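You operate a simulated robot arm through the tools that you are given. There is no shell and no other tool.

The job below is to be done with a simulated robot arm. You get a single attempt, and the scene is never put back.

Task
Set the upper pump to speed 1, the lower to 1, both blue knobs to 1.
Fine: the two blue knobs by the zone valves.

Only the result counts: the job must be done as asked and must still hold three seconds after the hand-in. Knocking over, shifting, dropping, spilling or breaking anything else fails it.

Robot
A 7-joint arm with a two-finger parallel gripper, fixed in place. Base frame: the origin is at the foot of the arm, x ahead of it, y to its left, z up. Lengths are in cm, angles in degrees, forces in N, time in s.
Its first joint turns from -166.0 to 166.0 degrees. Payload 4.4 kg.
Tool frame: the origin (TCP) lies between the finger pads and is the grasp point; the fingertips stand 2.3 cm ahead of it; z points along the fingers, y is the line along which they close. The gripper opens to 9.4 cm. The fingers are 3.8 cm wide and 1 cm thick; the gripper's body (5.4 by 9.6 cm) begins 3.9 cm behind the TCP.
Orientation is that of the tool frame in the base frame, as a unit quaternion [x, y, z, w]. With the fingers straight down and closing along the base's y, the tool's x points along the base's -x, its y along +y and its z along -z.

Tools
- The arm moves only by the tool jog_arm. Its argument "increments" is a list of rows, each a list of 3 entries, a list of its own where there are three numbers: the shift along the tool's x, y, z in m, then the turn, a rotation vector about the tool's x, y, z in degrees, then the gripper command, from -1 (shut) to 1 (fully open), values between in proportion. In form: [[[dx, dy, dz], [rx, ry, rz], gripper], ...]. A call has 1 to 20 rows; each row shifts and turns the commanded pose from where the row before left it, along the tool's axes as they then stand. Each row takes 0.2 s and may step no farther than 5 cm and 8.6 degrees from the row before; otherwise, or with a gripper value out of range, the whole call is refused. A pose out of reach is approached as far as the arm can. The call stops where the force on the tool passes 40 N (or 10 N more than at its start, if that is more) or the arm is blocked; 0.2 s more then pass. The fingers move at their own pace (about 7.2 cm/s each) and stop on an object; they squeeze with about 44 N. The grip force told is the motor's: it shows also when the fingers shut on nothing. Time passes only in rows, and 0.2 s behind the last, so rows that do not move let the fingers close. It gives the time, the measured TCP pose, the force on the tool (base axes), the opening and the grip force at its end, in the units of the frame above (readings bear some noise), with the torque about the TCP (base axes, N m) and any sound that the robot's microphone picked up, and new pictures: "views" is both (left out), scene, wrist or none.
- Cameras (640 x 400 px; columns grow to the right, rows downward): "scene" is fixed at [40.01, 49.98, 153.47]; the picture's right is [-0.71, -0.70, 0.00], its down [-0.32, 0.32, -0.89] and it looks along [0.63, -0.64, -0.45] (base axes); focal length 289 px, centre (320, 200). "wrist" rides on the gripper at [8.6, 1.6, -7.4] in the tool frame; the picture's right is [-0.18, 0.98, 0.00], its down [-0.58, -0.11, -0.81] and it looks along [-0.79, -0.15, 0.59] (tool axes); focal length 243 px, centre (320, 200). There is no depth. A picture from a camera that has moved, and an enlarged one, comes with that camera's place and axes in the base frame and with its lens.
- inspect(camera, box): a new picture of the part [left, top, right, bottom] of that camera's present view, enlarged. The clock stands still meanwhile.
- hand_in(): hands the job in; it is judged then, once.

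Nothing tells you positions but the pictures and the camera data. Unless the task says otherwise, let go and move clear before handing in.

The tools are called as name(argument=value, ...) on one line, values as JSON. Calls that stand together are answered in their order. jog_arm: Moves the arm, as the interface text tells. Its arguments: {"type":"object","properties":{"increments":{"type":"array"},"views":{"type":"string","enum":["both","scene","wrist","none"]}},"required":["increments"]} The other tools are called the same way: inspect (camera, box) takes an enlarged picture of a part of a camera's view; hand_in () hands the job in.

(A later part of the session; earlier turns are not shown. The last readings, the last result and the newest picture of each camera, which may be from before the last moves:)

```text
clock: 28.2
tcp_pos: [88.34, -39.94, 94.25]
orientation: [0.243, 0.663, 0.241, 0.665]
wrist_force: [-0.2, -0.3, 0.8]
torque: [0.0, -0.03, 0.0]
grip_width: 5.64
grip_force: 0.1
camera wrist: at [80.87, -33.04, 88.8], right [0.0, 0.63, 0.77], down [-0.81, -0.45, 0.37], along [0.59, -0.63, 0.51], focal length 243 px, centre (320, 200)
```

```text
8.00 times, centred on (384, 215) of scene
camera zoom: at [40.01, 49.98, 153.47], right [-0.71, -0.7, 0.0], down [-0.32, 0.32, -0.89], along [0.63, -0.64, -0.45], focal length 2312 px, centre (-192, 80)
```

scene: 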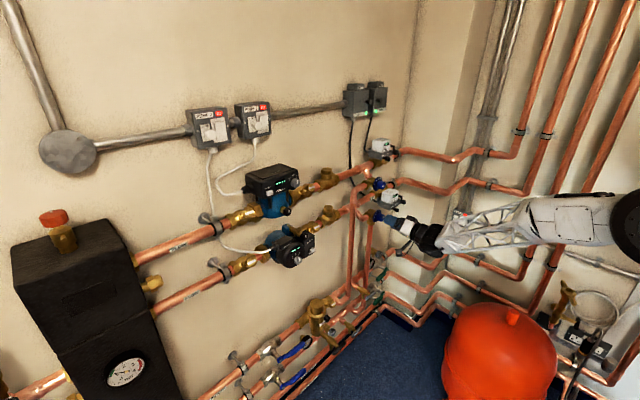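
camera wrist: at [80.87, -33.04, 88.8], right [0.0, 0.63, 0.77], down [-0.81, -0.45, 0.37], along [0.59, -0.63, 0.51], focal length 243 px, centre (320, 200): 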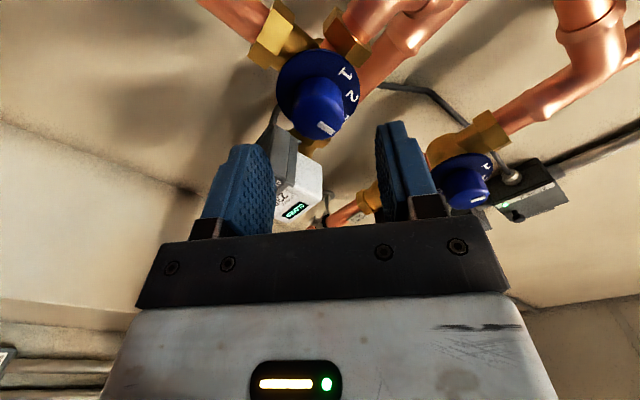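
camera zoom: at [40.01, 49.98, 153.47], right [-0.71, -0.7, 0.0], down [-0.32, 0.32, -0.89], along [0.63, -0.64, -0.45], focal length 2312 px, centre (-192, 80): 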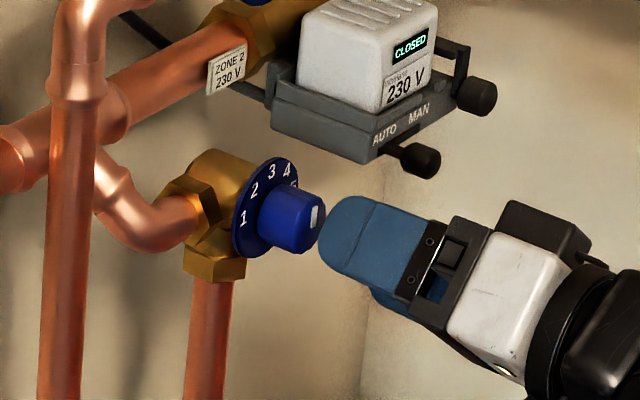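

The lower knob looks just as the upper one did at the same standoff. I'll apply the small lateral correction I learned there, go in and close.

jog_arm(increments=[[[0, -0.0014, 0.012], [0, 0, 0], 0.2], [[0, 0, 0.012], [0, 0, 0], 0.2], [[0, 0, 0.01], [0, 0, 0], 0.2], [[0, 0, 0.0075], [0, 0, 0], 0.2], [[0, 0, 0], [0, 0, 0], 0.2], [[0, 0, 0], [0, 0, 0], -1], [[0, 0, 0], [0, 0, 0], -1], [[0, 0, 0], [0, 0, 0], -1]], views="wrist")

```text
clock: 30.0
tcp_pos: [92.43, -40.01, 94.25]
orientation: [0.244, 0.664, 0.241, 0.665]
wrist_force: [8.6, -7.3, -4.5]
torque: [0.02, -0.16, 0.02]
grip_width: 3.14
grip_force: 44.8
camera wrist: at [84.99, -33.12, 88.69], right [0.0, 0.63, 0.77], down [-0.81, -0.45, 0.37], along [0.59, -0.63, 0.51], focal length 243 px, centre (320, 200)
```

wrist: 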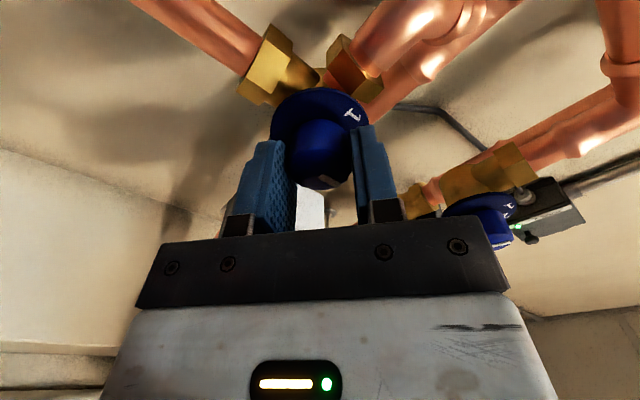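

The knob is gripped with small forces. I'll start turning, easing the side load slightly.

jog_arm(increments=[[[0, -0.0003, 0.0001], [0, 0, -2], -1], [[0, 0, 0], [0, 0, -4], -1], [[0, 0, 0], [0, 0, -4], -1]], views="none")

```text
clock: 30.8
tcp_pos: [92.53, -39.94, 94.16]
orientation: [0.185, 0.683, 0.182, 0.683]
wrist_force: [-10.6, 5.5, -4.8]
torque: [0.0, -0.61, 0.67]
grip_width: 3.16
grip_force: 45.0
```

jog_arm(increments=[[[0, 0, 0], [0, 0, -4], -1], [[0, 0, 0], [0, 0, -4], -1], [[0, 0, 0], [0, 0, -4], -1], [[0, 0, 0], [0, 0, -4], -1]], views="none")

```text
clock: 31.8
tcp_pos: [92.4, -40.01, 94.17]
orientation: [0.087, 0.702, 0.084, 0.702]
wrist_force: [-29.9, 21.0, -4.5]
torque: [-0.02, -0.72, 1.01]
grip_width: 3.16
grip_force: 44.5
```

jog_arm(increments=[[[0, 0.0004, -0.0004], [0, 0, -2], -1], [[0, 0, 0], [0, 0, -4], -1], [[0, 0, 0], [0, 0, -4], -1]], views="none")

```text
clock: 32.6
tcp_pos: [92.5, -40.01, 94.23]
orientation: [0.026, 0.707, 0.023, 0.707]
wrist_force: [-1.7, 7.6, -15.5]
torque: [-0.01, -0.58, 0.92]
grip_width: 3.15
grip_force: 45.5
```

jog_arm(increments=[[[0.0003, 0.0001, 0], [0, 0, -4], -1], [[0, 0, 0], [0, 0, -4], -1], [[0, 0, 0], [0, 0, -4], -1], [[0, 0, 0], [0, 0, -4], -1]], views="none")

```text
clock: 33.6
tcp_pos: [92.39, -40.08, 94.17]
orientation: [-0.072, 0.703, -0.076, 0.703]
wrist_force: [-9.3, 10.5, -12.2]
torque: [0.0, -0.43, 1.05]
grip_width: 3.16
grip_force: 45.4
```

jog_arm(increments=[[[0.0002, 0.0002, -0.0001], [0, 0, -4], -1], [[0, 0, 0], [0, 0, -4], -1], [[0, 0, 0], [0, 0, -4], -1], [[0, 0, 0], [0, 0, -4], -1]], views="wrist")

```text
clock: 34.6
tcp_pos: [92.42, -39.96, 94.21]
orientation: [-0.169, 0.686, -0.173, 0.686]
wrist_force: [20.6, -7.1, -14.8]
torque: [-0.01, -0.12, 0.6]
grip_width: 3.18
grip_force: 44.6
camera wrist: at [84.93, -42.55, 85.88], right [0.0, 0.95, -0.3], down [-0.81, 0.18, 0.56], along [0.59, 0.24, 0.77], focal length 243 px, centre (320, 200)
```

wrist: 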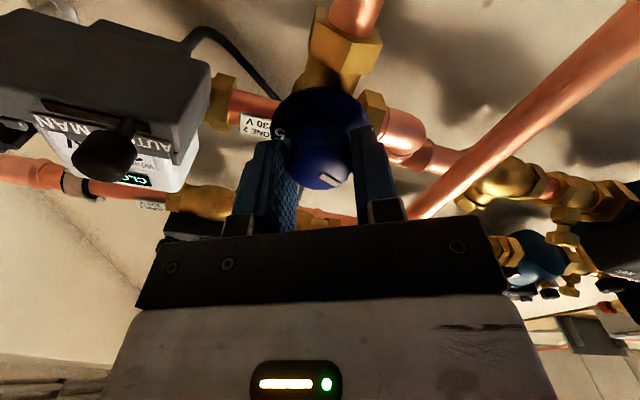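

jog_arm(increments=[[[0.0003, 0, 0.0002], [0, 0, -4], -1], [[0, 0, 0], [0, 0, -4], -1], [[0, 0, 0], [0, 0, -4], -1]], views="wrist")

inspect(camera="wrist", box=[260, 80, 388, 200])

inspect(camera="scene", box=[362, 197, 410, 227])

```text
clock: 34.9
tcp_pos: [92.41, -40.0, 94.12]
orientation: [-0.179, 0.685, -0.177, 0.683]
wrist_force: [-19.0, 13.5, 4.6]
torque: [0.01, -0.07, -0.08]
grip_width: 3.17
grip_force: 44.4
out of reach, approached as far as the arm can: row 1
stopped in row 1: the force on the tool passed its limit at 68 N (the readings are from after the stop); the commanded pose is now the measured one
camera wrist: at [84.94, -42.8, 85.98], right [0.0, 0.95, -0.32], down [-0.8, 0.19, 0.56], along [0.59, 0.26, 0.76], focal length 243 px, centre (320, 200)
```

wrist: 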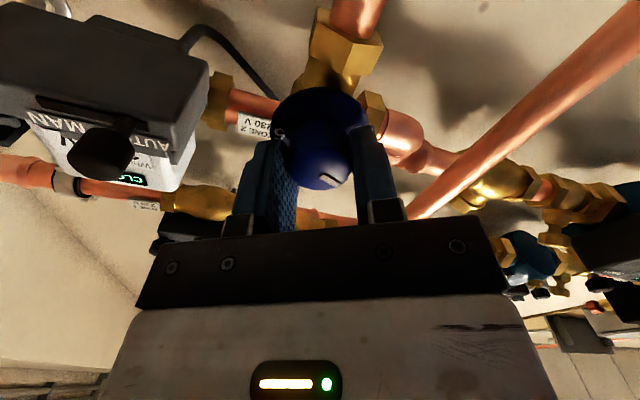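

```text
3.33 times, centred on (324, 140) of wrist
camera zoom: at [84.94, -42.8, 85.98], right [0.0, 0.95, -0.32], down [-0.8, 0.19, 0.56], along [0.59, 0.26, 0.76], focal length 809 px, centre (307, 400)
```

zoom: 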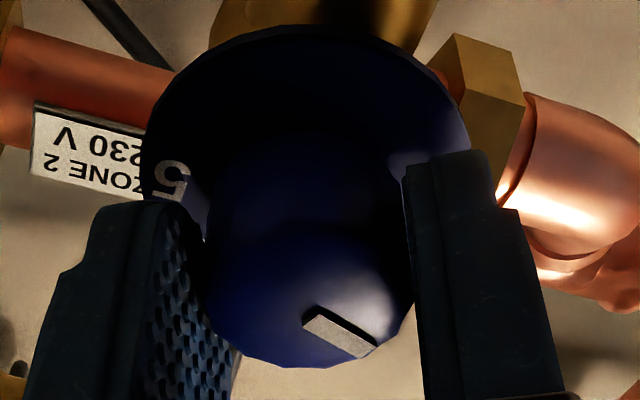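

```text
13.33 times, centred on (386, 212) of scene
camera zoom: at [40.01, 49.98, 153.47], right [-0.71, -0.7, 0.0], down [-0.32, 0.32, -0.89], along [0.63, -0.64, -0.45], focal length 3853 px, centre (-560, 40)
```

zoom: 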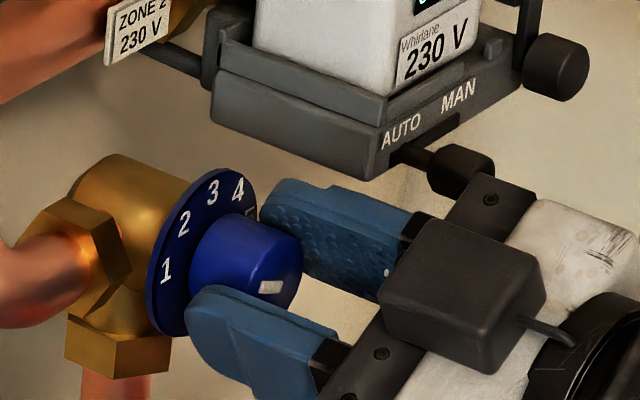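

The arm hit a joint limit near roll -29°, after about 69° of turn. I'll release, back off, roll back, and regrip for the remaining ~11°.

jog_arm(increments=[[[0, 0, 0], [0, 0, 0], 0.2], [[0, 0, 0], [0, 0, 0], 0.2], [[0, 0, -0.02], [0, 0, 0], 0.2], [[0, 0, -0.02], [0, 0, 0], 0.2], [[0, 0, -0.02], [0, 0, 0], 0.2], [[0, 0, 0], [0, 0, 0], 0.2]], views="wrist")

inspect(camera="scene", box=[362, 202, 394, 222])

inspect(camera="wrist", box=[260, 20, 388, 140])

```text
clock: 36.3
tcp_pos: [86.55, -40.18, 94.27]
orientation: [-0.18, 0.687, -0.173, 0.683]
wrist_force: [0.2, -0.2, -0.4]
torque: [0.02, 0.03, -0.01]
grip_width: 5.65
grip_force: 0.0
camera wrist: at [78.93, -42.88, 86.02], right [-0.01, 0.95, -0.31], down [-0.8, 0.18, 0.57], along [0.6, 0.26, 0.76], focal length 243 px, centre (320, 200)
```

wrist: 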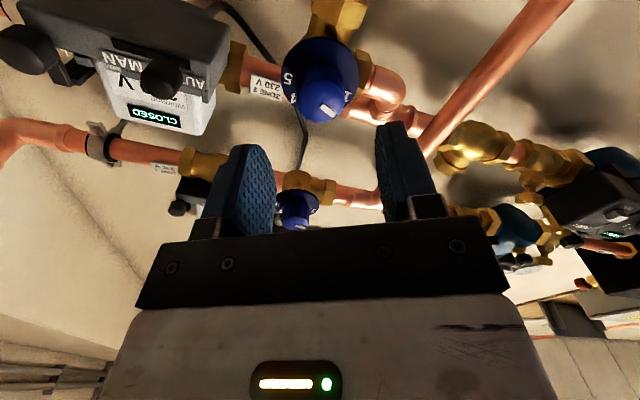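

```text
16.00 times, centred on (378, 212) of scene
camera zoom: at [40.01, 49.98, 153.47], right [-0.71, -0.7, 0.0], down [-0.32, 0.32, -0.89], along [0.63, -0.64, -0.45], focal length 4624 px, centre (-608, 8)
```

zoom: 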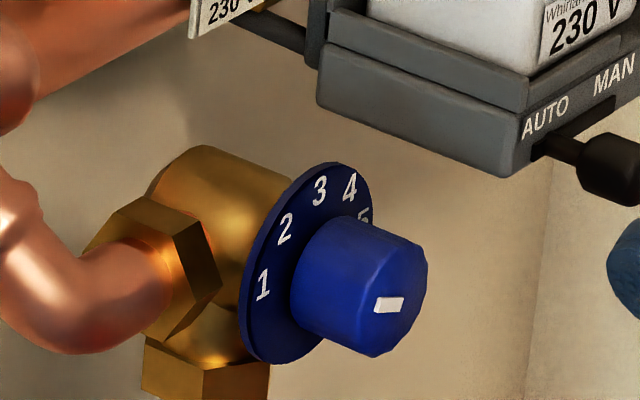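

```text
3.33 times, centred on (324, 80) of wrist
camera zoom: at [78.93, -42.88, 86.02], right [-0.01, 0.95, -0.31], down [-0.8, 0.18, 0.57], along [0.6, 0.26, 0.76], focal length 809 px, centre (307, 600)
```

zoom: 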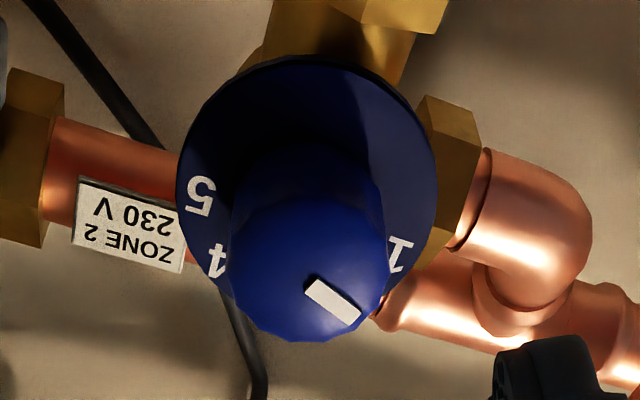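

The mark is at about 69.5°, so 11° more is needed. I'll roll back to 0° at this standoff, re-approach and regrip.

jog_arm(increments=[[[0, 0, 0], [0.14, -0.08, 7.2], 0.2], [[0, 0, 0], [0.14, -0.08, 7.2], 0.2], [[0, 0, 0], [0.14, -0.08, 7.2], 0.2], [[0, 0, 0], [0.14, -0.08, 7.2], 0.2], [[0, 0, 0], [0, 0, 0], 0.2]], views="wrist")

inspect(camera="wrist", box=[260, 20, 388, 140])

```text
clock: 37.5
tcp_pos: [86.35, -40.1, 94.2]
orientation: [0.001, 0.706, -0.003, 0.708]
wrist_force: [0.0, -0.4, -0.1]
torque: [0.03, 0.01, -0.03]
grip_width: 5.65
grip_force: 0.1
camera wrist: at [78.99, -38.39, 85.57], right [0.0, 0.98, 0.18], down [-0.81, -0.1, 0.58], along [0.59, -0.15, 0.8], focal length 243 px, centre (320, 200)
```

wrist: 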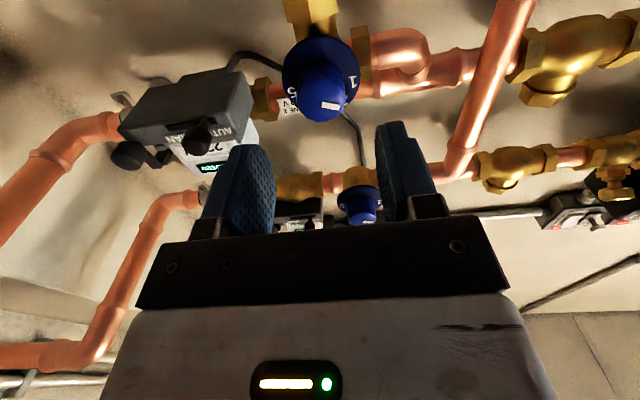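

```text
3.33 times, centred on (324, 80) of wrist
camera zoom: at [78.99, -38.39, 85.57], right [0.0, 0.98, 0.18], down [-0.81, -0.1, 0.58], along [0.59, -0.15, 0.8], focal length 809 px, centre (307, 600)
```

zoom: 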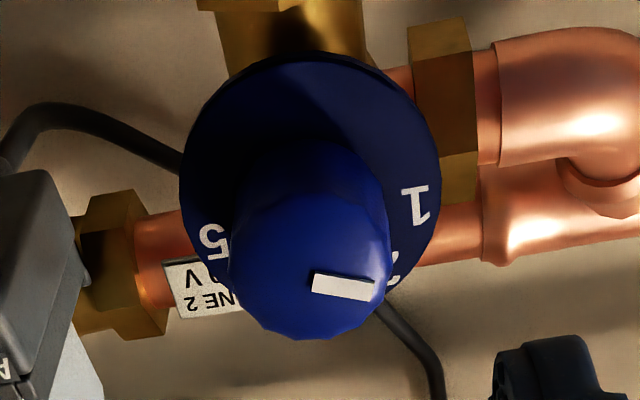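

jog_arm(increments=[[[0, 0, 0.02], [0, 0, 0], 0.2], [[0, 0, 0.015], [0, 0, 0], 0.2], [[0, 0, 0.012], [0, 0, 0], 0.2], [[0, 0, 0.012], [0, 0, 0], 0.2], [[0, 0, 0], [0, 0, 0], 0.2], [[0, 0, 0], [0, 0, 0], -1], [[0, 0, 0], [0, 0, 0], -1], [[0, 0, 0], [0, 0, 0], -1]], views="none")

```text
clock: 39.3
tcp_pos: [92.48, -39.97, 94.17]
orientation: [-0.001, 0.706, -0.003, 0.708]
wrist_force: [-0.6, 17.0, 0.4]
torque: [-0.02, -0.01, 0.82]
grip_width: 3.14
grip_force: 44.4
```

Gripped again with about 17 N of side load. I'll ease that and turn the remaining -11°.

jog_arm(increments=[[[0, 0.0004, 0], [0, 0, 0], -1], [[0, 0, 0], [0, 0, -3], -1], [[0, 0, 0], [0, 0, -3], -1], [[0, 0, 0], [0, 0, -3], -1], [[0, 0, 0], [0, 0, -2], -1], [[0, 0, 0], [0, 0, 0], -1]], views="none")

inspect(camera="scene", box=[362, 202, 394, 222])

```text
clock: 40.7
tcp_pos: [92.37, -40.06, 94.19]
orientation: [-0.069, 0.703, -0.07, 0.704]
wrist_force: [11.1, 14.3, -6.0]
torque: [0.0, -0.13, 0.95]
grip_width: 3.16
grip_force: 44.8
```

```text
16.00 times, centred on (378, 212) of scene
camera zoom: at [40.01, 49.98, 153.47], right [-0.71, -0.7, 0.0], down [-0.32, 0.32, -0.89], along [0.63, -0.64, -0.45], focal length 4624 px, centre (-608, 8)
```

zoom: 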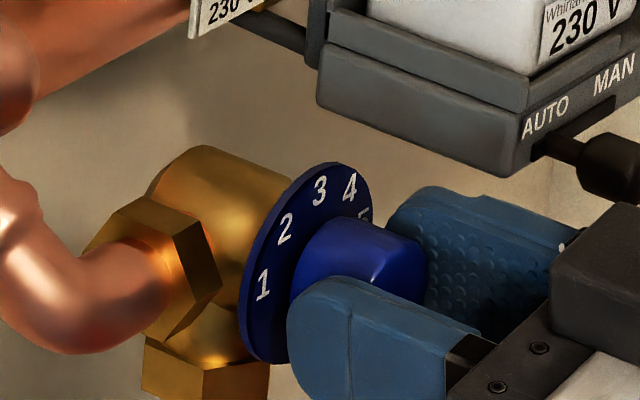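

The turn is done; I'll release, back off well clear, and read the knob.

jog_arm(increments=[[[0, 0, 0], [0, 0, 0], 0.2], [[0, 0, 0], [0, 0, 0], 0.2], [[0, 0, -0.02], [0, 0, 0], 0.2], [[0, 0, -0.03], [0, 0, 0], 0.2], [[0, 0, -0.04], [0, 0, 0], 0.2], [[0, 0, -0.05], [0, 0, 0], 0.2], [[0, 0, -0.03], [0, 0, 0], 0.2], [[0, 0, 0], [0, 0, 0], 0.2]], views="none")

inspect(camera="scene", box=[362, 202, 394, 222])

inspect(camera="scene", box=[366, 170, 398, 190])

```text
clock: 42.5
tcp_pos: [75.24, -39.86, 94.13]
orientation: [-0.069, 0.703, -0.072, 0.704]
wrist_force: [0.5, -0.5, 0.5]
torque: [-0.02, 0.0, 0.0]
grip_width: 5.62
grip_force: 0.1
```

```text
16.00 times, centred on (378, 212) of scene
camera zoom: at [40.01, 49.98, 153.47], right [-0.71, -0.7, 0.0], down [-0.32, 0.32, -0.89], along [0.63, -0.64, -0.45], focal length 4624 px, centre (-608, 8)
```

zoom: 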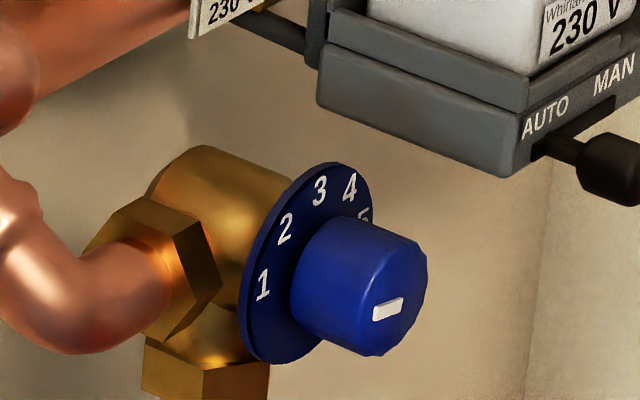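

```text
16.00 times, centred on (382, 180) of scene
camera zoom: at [40.01, 49.98, 153.47], right [-0.71, -0.7, 0.0], down [-0.32, 0.32, -0.89], along [0.63, -0.64, -0.45], focal length 4624 px, centre (-672, 520)
```

zoom: 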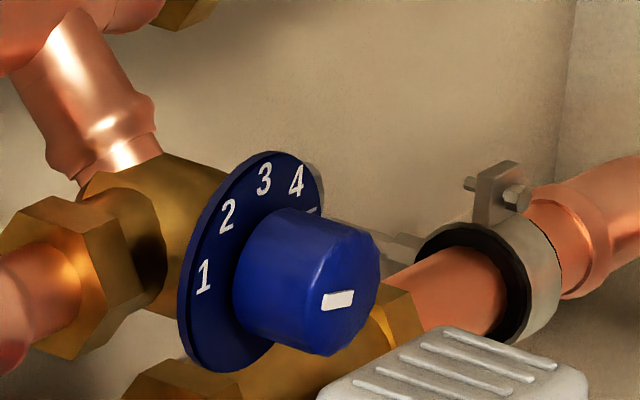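

Both blue knobs look set at about 80°. I'll take one frontal look with the wrist camera to confirm before going to the pumps.

jog_arm(increments=[[[0, 0, 0], [0, 0, 8], 0.2], [[0, 0, 0], [0, 0, 3.5], 0.2], [[-0.044, 0.011, 0.004], [0, 0, 0], 0.2], [[-0.044, 0.011, 0.004], [0, 0, 0], 0.2], [[-0.044, 0.011, 0.004], [0, 0, 0], 0.2], [[-0.044, 0.011, 0.004], [0, 0, 0], 0.2], [[0, 0, 0], [0, 8.5, 0], 0.2], [[0, 0, 0], [0, 8.5, 0], 0.2], [[0, 0, 0], [0, 8.5, 0], 0.2], [[0, 0, 0], [0, 8.5, 0], 0.2], [[0, 0, 0], [0, 8.5, 0], 0.2], [[0, 0, 0], [0, 8.5, 0], 0.2], [[0, 0, 0], [0, 2.4, 0], 0.2], [[0, 0, 0], [0, 0, 0], 0.2]], views="wrist")

inspect(camera="wrist", box=[290, 145, 354, 205])

inspect(camera="wrist", box=[262, 25, 326, 85])

```text
clock: 45.5
tcp_pos: [76.94, -35.56, 111.8]
orientation: [0.003, 0.949, 0.0, 0.315]
wrist_force: [0.0, -0.3, 0.4]
torque: [0.02, 0.0, 0.01]
grip_width: 5.64
grip_force: 0.0
camera wrist: at [65.52, -33.89, 112.66], right [0.15, 0.98, 0.11], down [-0.02, -0.11, 0.99], along [0.99, -0.15, 0.0], focal length 243 px, centre (320, 200)
```

wrist: 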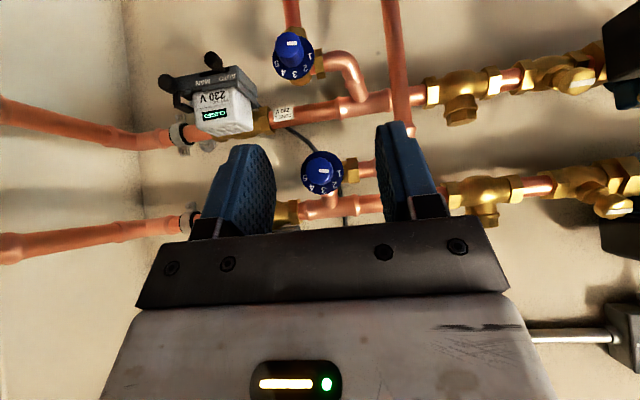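

```text
6.67 times, centred on (322, 175) of wrist
camera zoom: at [65.52, -33.89, 112.66], right [0.15, 0.98, 0.11], down [-0.02, -0.11, 0.99], along [0.99, -0.15, 0.0], focal length 1618 px, centre (307, 367)
```

zoom: 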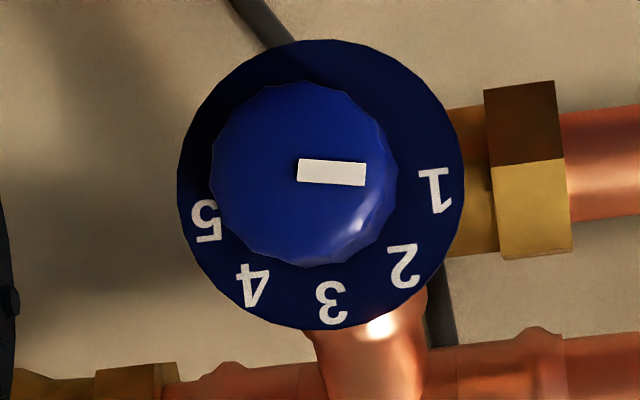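

```text
6.67 times, centred on (294, 55) of wrist
camera zoom: at [65.52, -33.89, 112.66], right [0.15, 0.98, 0.11], down [-0.02, -0.11, 0.99], along [0.99, -0.15, 0.0], focal length 1618 px, centre (493, 1167)
```

zoom: 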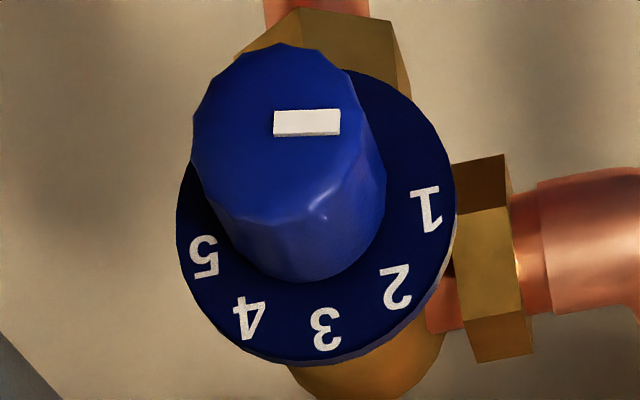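

Both blue knobs are confirmed at 1 (marks at about 81° against 80° for the numeral). Next I'll move across to a frontal view of the upper pump, staying at x ≈ 77.

jog_arm(increments=[[[-0.008, 0.044, -0.0107], [0, 0, 0], 0.2], [[-0.008, 0.044, -0.0107], [0, 0, 0], 0.2], [[-0.008, 0.044, -0.0107], [0, 0, 0], 0.2], [[-0.008, 0.044, -0.0107], [0, 0, 0], 0.2], [[-0.008, 0.044, -0.0107], [0, 0, 0], 0.2], [[-0.008, 0.044, -0.0107], [0, 0, 0], 0.2], [[-0.008, 0.044, -0.0107], [0, 0, 0], 0.2], [[-0.008, 0.044, -0.0107], [0, 0, 0], 0.2], [[-0.008, 0.044, -0.0107], [0, 0, 0], 0.2], [[0, 0, 0], [0, 0, 0], 0.2]])

```text
clock: 47.7
tcp_pos: [77.05, 4.07, 123.84]
orientation: [0.003, 0.949, 0.0, 0.317]
wrist_force: [0.9, 0.2, -0.7]
torque: [0.0, -0.01, 0.05]
grip_width: 5.65
grip_force: 0.1
camera wrist: at [65.69, 5.71, 124.85], right [0.15, 0.98, 0.11], down [-0.02, -0.11, 0.99], along [0.99, -0.15, 0.0], focal length 243 px, centre (320, 200)
```

scene: 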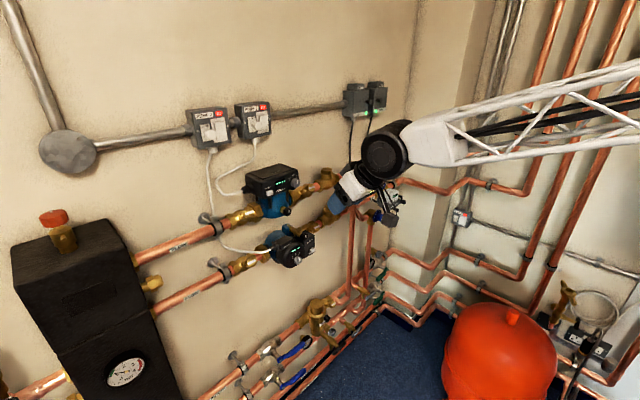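
wrist: 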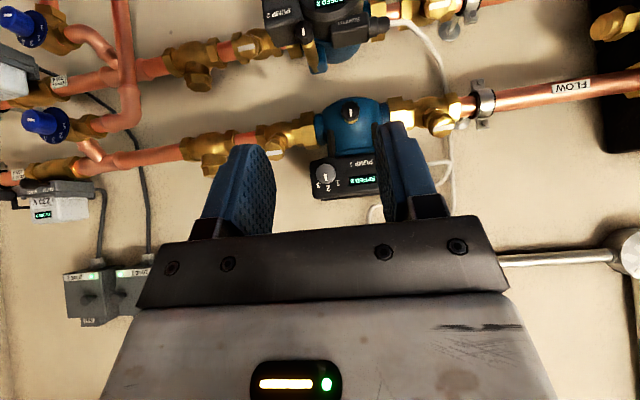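

inspect(camera="wrist", box=[300, 145, 364, 205])

inspect(camera="wrist", box=[240, 0, 400, 100])

inspect(camera="scene", box=[240, 160, 340, 270])

```text
6.67 times, centred on (332, 175) of wrist
camera zoom: at [65.69, 5.71, 124.85], right [0.15, 0.98, 0.11], down [-0.02, -0.11, 0.99], along [0.99, -0.15, 0.0], focal length 1618 px, centre (240, 367)
```

zoom: 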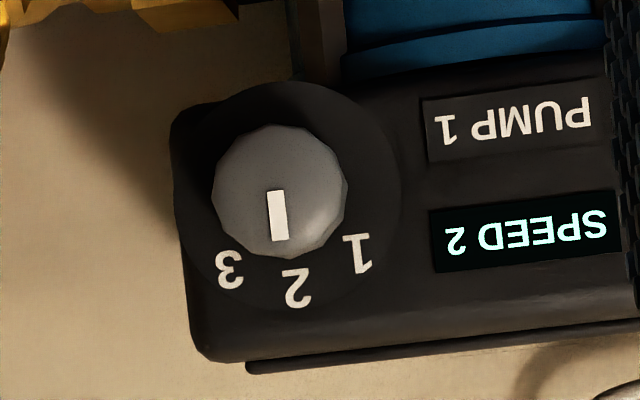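

```text
4.00 times, centred on (320, 50) of wrist
camera zoom: at [65.69, 5.71, 124.85], right [0.15, 0.98, 0.11], down [-0.02, -0.11, 0.99], along [0.99, -0.15, 0.0], focal length 970 px, centre (320, 800)
```

zoom: 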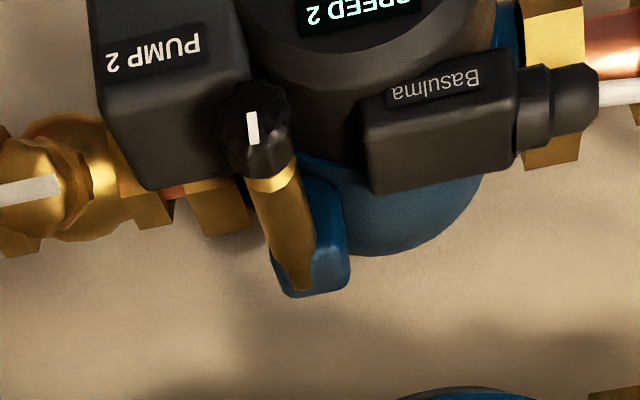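

```text
3.64 times, centred on (290, 215) of scene
camera zoom: at [40.01, 49.98, 153.47], right [-0.71, -0.7, 0.0], down [-0.32, 0.32, -0.89], along [0.63, -0.64, -0.45], focal length 1051 px, centre (429, 146)
```

zoom: 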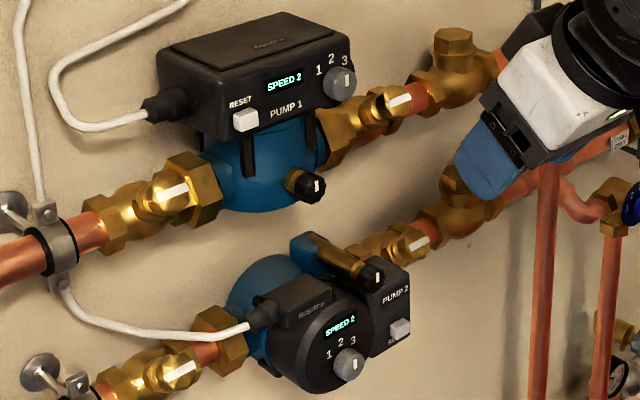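

The upper pump's dial knob has its face centre at about (96.0, 2.2, 121.5), is about 2.5 cm wide, and needs a -45° turn. I'll level the tool, line up at a standoff and pre-roll +22.5°.

jog_arm(increments=[[[0, 0, 0], [0, -8.5, 0], 0.0], [[0, 0, 0], [0, -8.5, 0], 0.0], [[0, 0, 0], [0, -8.5, 0], 0.0], [[0, 0, 0], [0, -8.5, 0], 0.0], [[0, 0, 0], [0, -8.5, 0], 0.0], [[0, 0, 0], [0, -8.5, 0], 0.0], [[0, 0, 0], [0, -2.1, 0], 0.0], [[0.0115, -0.0093, 0.025], [0, 0, 0], 0.0], [[0.0115, -0.0093, 0.025], [0, 0, 0], 0.0], [[0, 0, 0], [0, 0, 7.5], 0.0], [[0, 0, 0], [0, 0, 7.5], 0.0], [[0, 0, 0], [0, 0, 7.5], 0.0], [[0, 0, 0], [0, 0, 0], 0.0]])

```text
clock: 50.5
tcp_pos: [81.65, 1.37, 120.8]
orientation: [0.16, 0.742, 0.114, 0.641]
wrist_force: [0.1, 0.4, -0.4]
torque: [0.0, 0.02, 0.01]
grip_width: 4.69
grip_force: 0.1
out of reach, approached as far as the arm can: row 6
camera wrist: at [73.3, 6.49, 114.6], right [0.12, 0.84, 0.54], down [-0.73, -0.29, 0.62], along [0.67, -0.46, 0.58], focal length 243 px, centre (320, 200)
```

scene: 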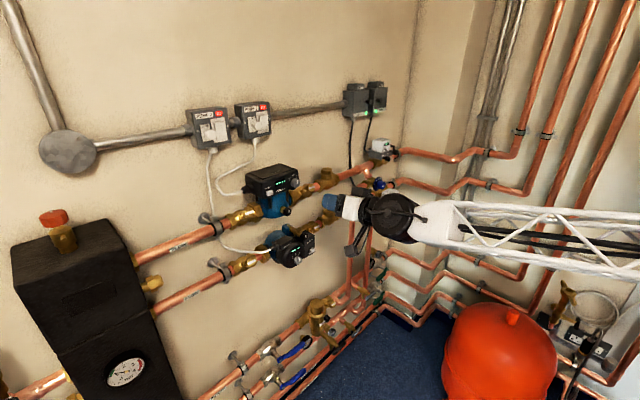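
wrist: 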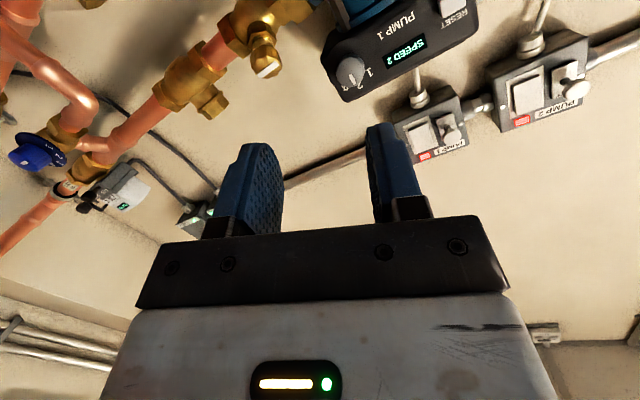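

The wrist reached a limit while levelling at that height, so the tool is pitched ~9° down. Farther forward it should have more room, so I'll shift toward the knob axis and correct the pitch there.

jog_arm(increments=[[[-0.0048, 0.0074, 0.021], [0, 0, 0], 0.0], [[-0.0048, 0.0074, 0.021], [0, 0, 0], 0.0], [[0, 0, 0], [-2.6, -3.65, 0], 0.0], [[0, 0, 0], [-2.6, -3.65, 0], 0.0], [[0, 0, 0], [0, 0, 0], 0.0]], views="wrist")

```text
clock: 51.7
tcp_pos: [86.01, 3.28, 122.13]
orientation: [0.154, 0.721, 0.119, 0.665]
wrist_force: [-0.3, -0.2, 0.2]
torque: [0.01, -0.02, -0.01]
grip_width: 4.7
grip_force: 0.0
out of reach, approached as far as the arm can: row 3, 4
camera wrist: at [78.14, 8.34, 115.48], right [0.08, 0.84, 0.54], down [-0.77, -0.29, 0.57], along [0.63, -0.46, 0.62], focal length 243 px, centre (320, 200)
```

wrist: 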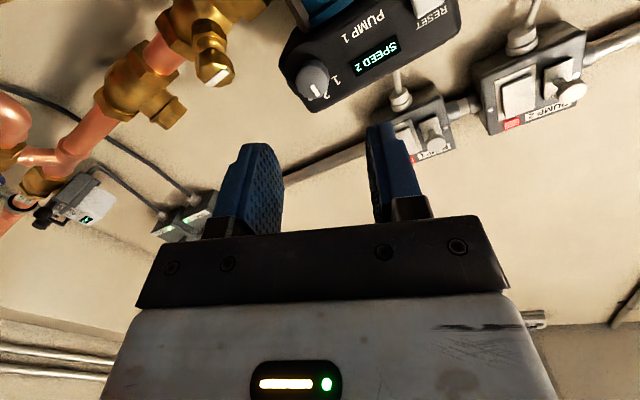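

Still slightly limited here. I'll move forward to just in front of the knob (tips still ~1.5 cm short of it), realign position there, and check what pitch remains.

jog_arm(increments=[[[-0.0012, -0.0045, 0.0278], [0, 0, 0], 0.0], [[-0.0012, -0.0045, 0.0278], [0, 0, 0], 0.0], [[0, 0, 0], [0, 0, 0], 0.0]], views="wrist")

```text
clock: 52.5
tcp_pos: [91.57, 2.2, 121.57]
orientation: [0.156, 0.722, 0.114, 0.664]
wrist_force: [0.3, -0.1, -0.9]
torque: [0.01, -0.02, 0.01]
grip_width: 4.71
grip_force: 0.0
camera wrist: at [83.64, 7.37, 114.98], right [0.09, 0.84, 0.54], down [-0.77, -0.29, 0.57], along [0.63, -0.46, 0.62], focal length 243 px, centre (320, 200)
```

wrist: 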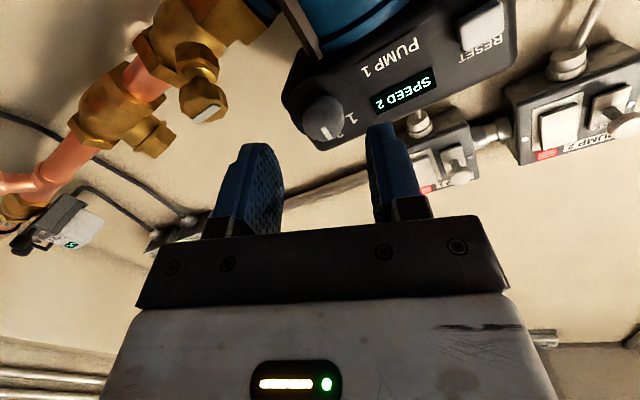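

jog_arm(increments=[[[0, 0, 0], [-2.1, -2.0, 0.2], 0.0], [[0, 0, 0], [-2.1, -2.0, 0.2], 0.0], [[0, 0, 0], [0, 0, 0], 0.0]], views="wrist")

inspect(camera="wrist", box=[270, 40, 430, 180])

inspect(camera="scene", box=[274, 158, 354, 208])

```text
clock: 53.3
tcp_pos: [91.51, 2.34, 121.57]
orientation: [0.157, 0.722, 0.114, 0.664]
wrist_force: [0.0, 0.0, -0.1]
torque: [0.02, -0.02, 0.02]
grip_width: 4.68
grip_force: 0.1
out of reach, approached as far as the arm can: row 1, 2
camera wrist: at [83.62, 7.37, 114.99], right [0.09, 0.84, 0.54], down [-0.77, -0.29, 0.57], along [0.63, -0.46, 0.62], focal length 243 px, centre (320, 200)
```

wrist: 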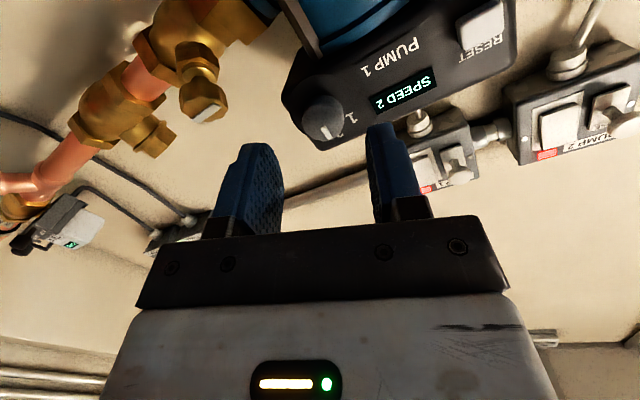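

```text
2.86 times, centred on (350, 110) of wrist
camera zoom: at [83.62, 7.37, 114.99], right [0.09, 0.84, 0.54], down [-0.77, -0.29, 0.57], along [0.63, -0.46, 0.62], focal length 693 px, centre (234, 457)
```

zoom: 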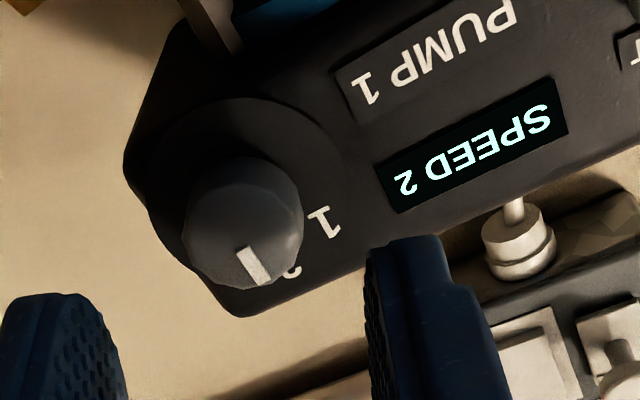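

```text
8.00 times, centred on (314, 183) of scene
camera zoom: at [40.01, 49.98, 153.47], right [-0.71, -0.7, 0.0], down [-0.32, 0.32, -0.89], along [0.63, -0.64, -0.45], focal length 2312 px, centre (368, 336)
```

zoom: 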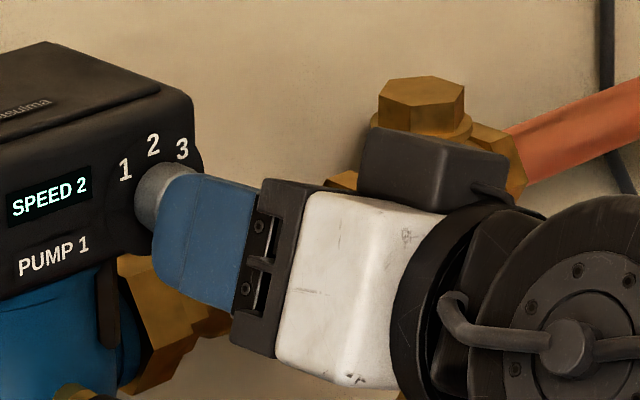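

The arm can't reach full level here, with the tool about 5° down and 2.5° to the side. I'll test which part of the correction is limited by trying the pitch and then the yaw separately.

jog_arm(increments=[[[0, 0, 0], [-0.76, -1.85, 0.09], 0.0], [[0, 0, 0], [0, 0, 0], 0.0]], views="none")

jog_arm(increments=[[[0, 0, 0], [-2.3, 0.93, -0.23], 0.0], [[0, 0, 0], [0, 0, 0], 0.0]], views="none")

```text
clock: 53.9
tcp_pos: [91.57, 2.74, 121.97]
orientation: [0.157, 0.712, 0.113, 0.675]
wrist_force: [-0.1, 0.3, 0.2]
torque: [-0.01, 0.01, 0.01]
grip_width: 4.72
grip_force: 0.0
out of reach, approached as far as the arm can: row 1
```

```text
clock: 54.5
tcp_pos: [91.6, 2.66, 121.98]
orientation: [0.159, 0.712, 0.113, 0.675]
wrist_force: [0.1, -0.2, -0.6]
torque: [0.03, 0.0, 0.0]
grip_width: 4.71
grip_force: 0.1
out of reach, approached as far as the arm can: row 1
```

jog_arm(increments=[[[0.0025, -0.006, 0.0005], [0, 0, 0], 0.0], [[0, 0, 0], [0, 0, 0], 0.0]], views="none")

```text
clock: 55.1
tcp_pos: [91.6, 2.45, 121.52]
orientation: [0.159, 0.713, 0.11, 0.674]
wrist_force: [-0.7, -0.8, 0.4]
torque: [0.01, 0.0, -0.01]
grip_width: 4.7
grip_force: 0.1
```

jog_arm(increments=[[[0, 0, 0], [0, 0, -7.5], 0.0], [[0, 0, 0], [0, 0, -7.5], 0.0], [[0, 0, 0], [0, 0, -7.5], 0.0], [[0, 0, 0], [0, 0, 0], 0.0]], views="none")

```text
clock: 56.1
tcp_pos: [91.68, 2.16, 121.39]
orientation: [0.014, 0.729, -0.02, 0.684]
wrist_force: [0.1, -0.1, -0.2]
torque: [-0.02, 0.02, -0.02]
grip_width: 4.71
grip_force: 0.0
```

jog_arm(increments=[[[0, 0, 0], [-2.75, 0, 0], 0.0], [[0, 0, 0], [0, 0, 0], 0.0]], views="none")

jog_arm(increments=[[[0, 0, 0], [0, -1.8, 0], 0.0], [[0, 0, 0], [0, 0, 0], 0.0]], views="none")

```text
clock: 56.7
tcp_pos: [91.59, 2.32, 121.46]
orientation: [0.003, 0.731, -0.007, 0.683]
wrist_force: [-0.5, 0.8, 0.4]
torque: [-0.02, 0.0, 0.0]
grip_width: 4.69
grip_force: 0.1
```

```text
clock: 57.3
tcp_pos: [91.73, 2.96, 121.68]
orientation: [0.003, 0.72, -0.008, 0.694]
wrist_force: [-0.5, -0.7, 0.9]
torque: [-0.02, 0.0, 0.02]
grip_width: 4.71
grip_force: 0.1
out of reach, approached as far as the arm can: row 1
```

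Working in small steps slides along the limit: the yaw is fixed and the pitch is now 2° down, with a small position drift. I'll shift back and repeat once.

jog_arm(increments=[[[0.0015, -0.0076, 0], [0, 0, 0], 0.0], [[0, 0, 0], [0, 0, 0], 0.0]], views="none")

jog_arm(increments=[[[0, 0, 0], [0, -1.0, 0], 0.0], [[0, 0, 0], [0, 0, 0], 0.0]], views="none")

```text
clock: 57.9
tcp_pos: [91.67, 2.95, 121.7]
orientation: [0.004, 0.72, -0.008, 0.694]
wrist_force: [0.3, 0.2, 0.3]
torque: [0.04, 0.02, 0.02]
grip_width: 4.7
grip_force: 0.0
out of reach, approached as far as the arm can: row 1
```

```text
clock: 58.5
tcp_pos: [91.78, 3.46, 121.87]
orientation: [0.003, 0.713, -0.007, 0.701]
wrist_force: [0.1, 0.3, -0.2]
torque: [0.01, -0.03, 0.02]
grip_width: 4.7
grip_force: 0.1
out of reach, approached as far as the arm can: row 1
```

The limit fits a wrist-bend limit that loosens as the arm extends, so a little farther forward it should level out. I'll shift back onto the knob's axis while moving forward 0.8 cm, with tips still short of the knob.

jog_arm(increments=[[[0.0018, -0.0063, 0.004], [0, 0, 0], 0.0], [[0.0018, -0.0063, 0.004], [0, 0, 0], 0.0], [[0, 0, 0], [0, 0, 0], 0.0]], views="wrist")

inspect(camera="wrist", box=[240, 60, 400, 200])

inspect(camera="scene", box=[274, 158, 338, 198])

```text
clock: 59.3
tcp_pos: [92.44, 3.48, 121.92]
orientation: [0.003, 0.714, -0.007, 0.7]
wrist_force: [-0.4, 0.0, 0.7]
torque: [-0.01, -0.03, 0.0]
grip_width: 4.71
grip_force: 0.0
out of reach, approached as far as the arm can: row 1, 2
camera wrist: at [84.93, 5.19, 113.45], right [0.02, 0.98, 0.18], down [-0.8, -0.09, 0.6], along [0.6, -0.15, 0.78], focal length 243 px, centre (320, 200)
```

wrist: 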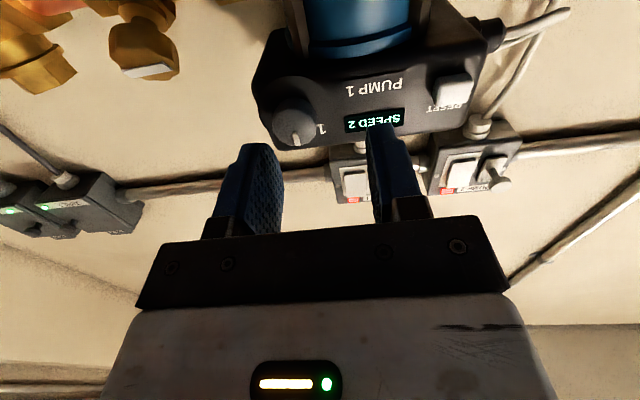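

```text
2.86 times, centred on (320, 130) of wrist
camera zoom: at [84.93, 5.19, 113.45], right [0.02, 0.98, 0.18], down [-0.8, -0.09, 0.6], along [0.6, -0.15, 0.78], focal length 693 px, centre (320, 400)
```

zoom: 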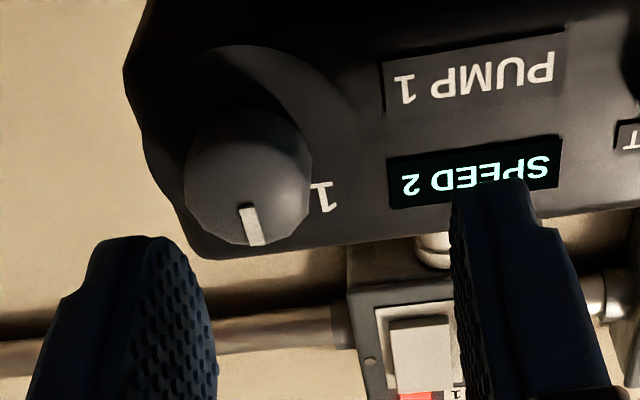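

```text
10.00 times, centred on (306, 178) of scene
camera zoom: at [40.01, 49.98, 153.47], right [-0.71, -0.7, 0.0], down [-0.32, 0.32, -0.89], along [0.63, -0.64, -0.45], focal length 2890 px, centre (460, 420)
```

zoom: 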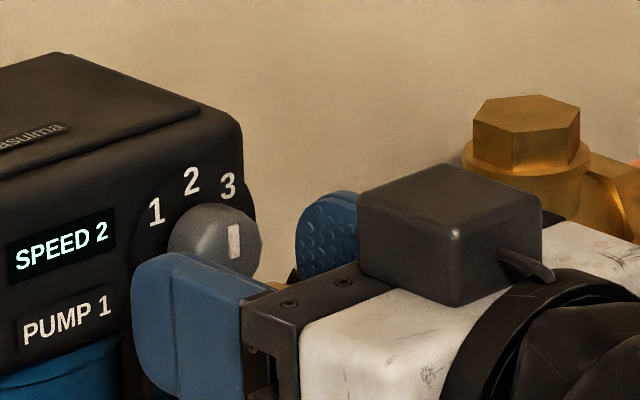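

Sideways motion is blocked at this pitch, so I'll give back 2.5° of pitch, move onto the knob's axis, and re-level later once farther forward.

jog_arm(increments=[[[0, 0, 0], [0, 2.5, 0], 0.0], [[0.002, -0.0065, 0], [0, 0, 0], 0.0], [[0.002, -0.0063, 0], [0, 0, 0], 0.0], [[0, 0, 0], [0, 0, 0], 0.0]], views="none")

```text
clock: 60.3
tcp_pos: [92.44, 2.35, 121.63]
orientation: [0.003, 0.729, -0.007, 0.685]
wrist_force: [-0.7, -0.6, 0.3]
torque: [0.01, 0.01, -0.02]
grip_width: 4.71
grip_force: 0.0
```

jog_arm(increments=[[[0, 0, 0], [0, 0, 0], 0.0]], views="wrist")

inspect(camera="wrist", box=[240, 60, 400, 200])

inspect(camera="scene", box=[274, 158, 338, 198])

```text
clock: 60.7
tcp_pos: [92.59, 2.39, 121.63]
orientation: [0.004, 0.729, -0.008, 0.684]
wrist_force: [0.9, 0.4, 0.1]
torque: [-0.02, 0.01, 0.0]
grip_width: 4.7
grip_force: 0.0
camera wrist: at [84.48, 4.13, 113.48], right [0.03, 0.98, 0.18], down [-0.77, -0.09, 0.63], along [0.64, -0.15, 0.76], focal length 243 px, centre (320, 200)
```

wrist: 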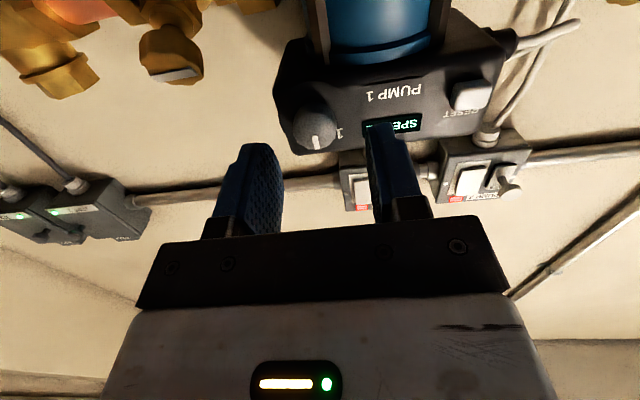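

```text
2.86 times, centred on (320, 130) of wrist
camera zoom: at [84.48, 4.13, 113.48], right [0.03, 0.98, 0.18], down [-0.77, -0.09, 0.63], along [0.64, -0.15, 0.76], focal length 693 px, centre (320, 400)
```

zoom: 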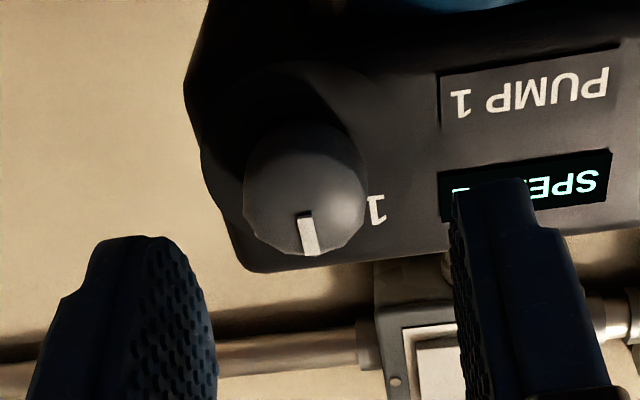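

```text
10.00 times, centred on (306, 178) of scene
camera zoom: at [40.01, 49.98, 153.47], right [-0.71, -0.7, 0.0], down [-0.32, 0.32, -0.89], along [0.63, -0.64, -0.45], focal length 2890 px, centre (460, 420)
```

zoom: 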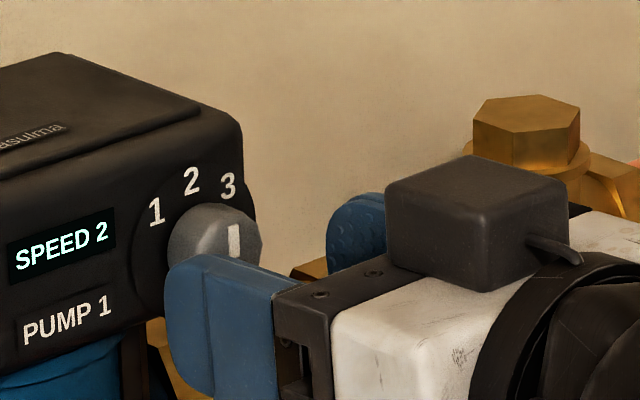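

The knob is about 0.25 cm to the -y side of my axis. I'll shift and advance 2.2 cm so the tips just start to surround it.

jog_arm(increments=[[[0, -0.0026, 0.006], [0, 0, 0], 0.0], [[0, 0, 0.008], [0, 0, 0], 0.0], [[-0.001, 0, 0.008], [0, 0, 0], 0.0], [[0, 0, 0], [0, 0, 0], 0.0]], views="wrist")

inspect(camera="wrist", box=[240, 90, 400, 230])

inspect(camera="scene", box=[274, 158, 338, 198])

```text
clock: 61.7
tcp_pos: [94.54, 2.5, 121.77]
orientation: [0.002, 0.729, -0.006, 0.685]
wrist_force: [0.8, 0.1, -0.4]
torque: [-0.04, 0.02, 0.01]
grip_width: 4.68
grip_force: 0.1
out of reach, approached as far as the arm can: row 1
camera wrist: at [86.74, 4.19, 113.58], right [0.02, 0.98, 0.18], down [-0.77, -0.1, 0.63], along [0.64, -0.15, 0.76], focal length 243 px, centre (320, 200)
```

wrist: 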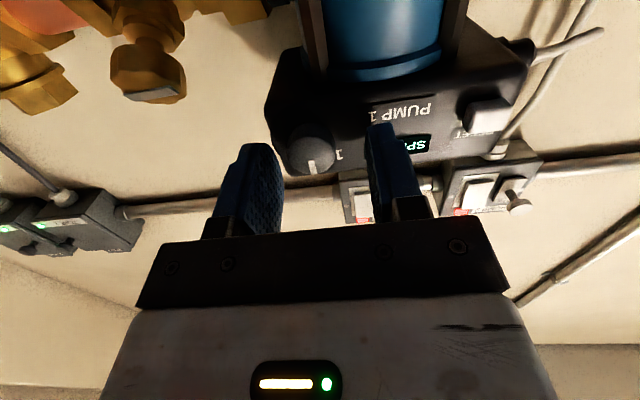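

```text
2.86 times, centred on (320, 160) of wrist
camera zoom: at [86.74, 4.19, 113.58], right [0.02, 0.98, 0.18], down [-0.77, -0.1, 0.63], along [0.64, -0.15, 0.76], focal length 693 px, centre (320, 314)
```

zoom: 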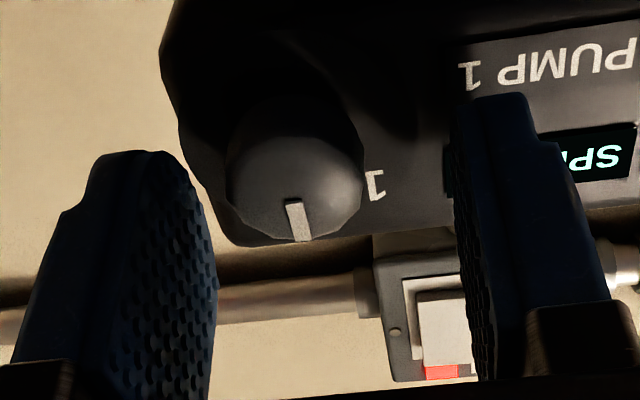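

```text
10.00 times, centred on (306, 178) of scene
camera zoom: at [40.01, 49.98, 153.47], right [-0.71, -0.7, 0.0], down [-0.32, 0.32, -0.89], along [0.63, -0.64, -0.45], focal length 2890 px, centre (460, 420)
```

zoom: 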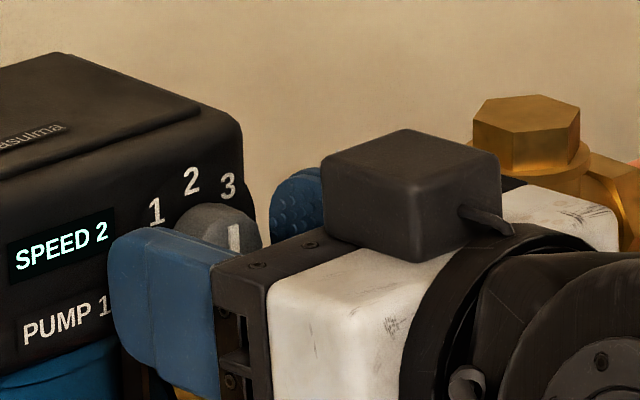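

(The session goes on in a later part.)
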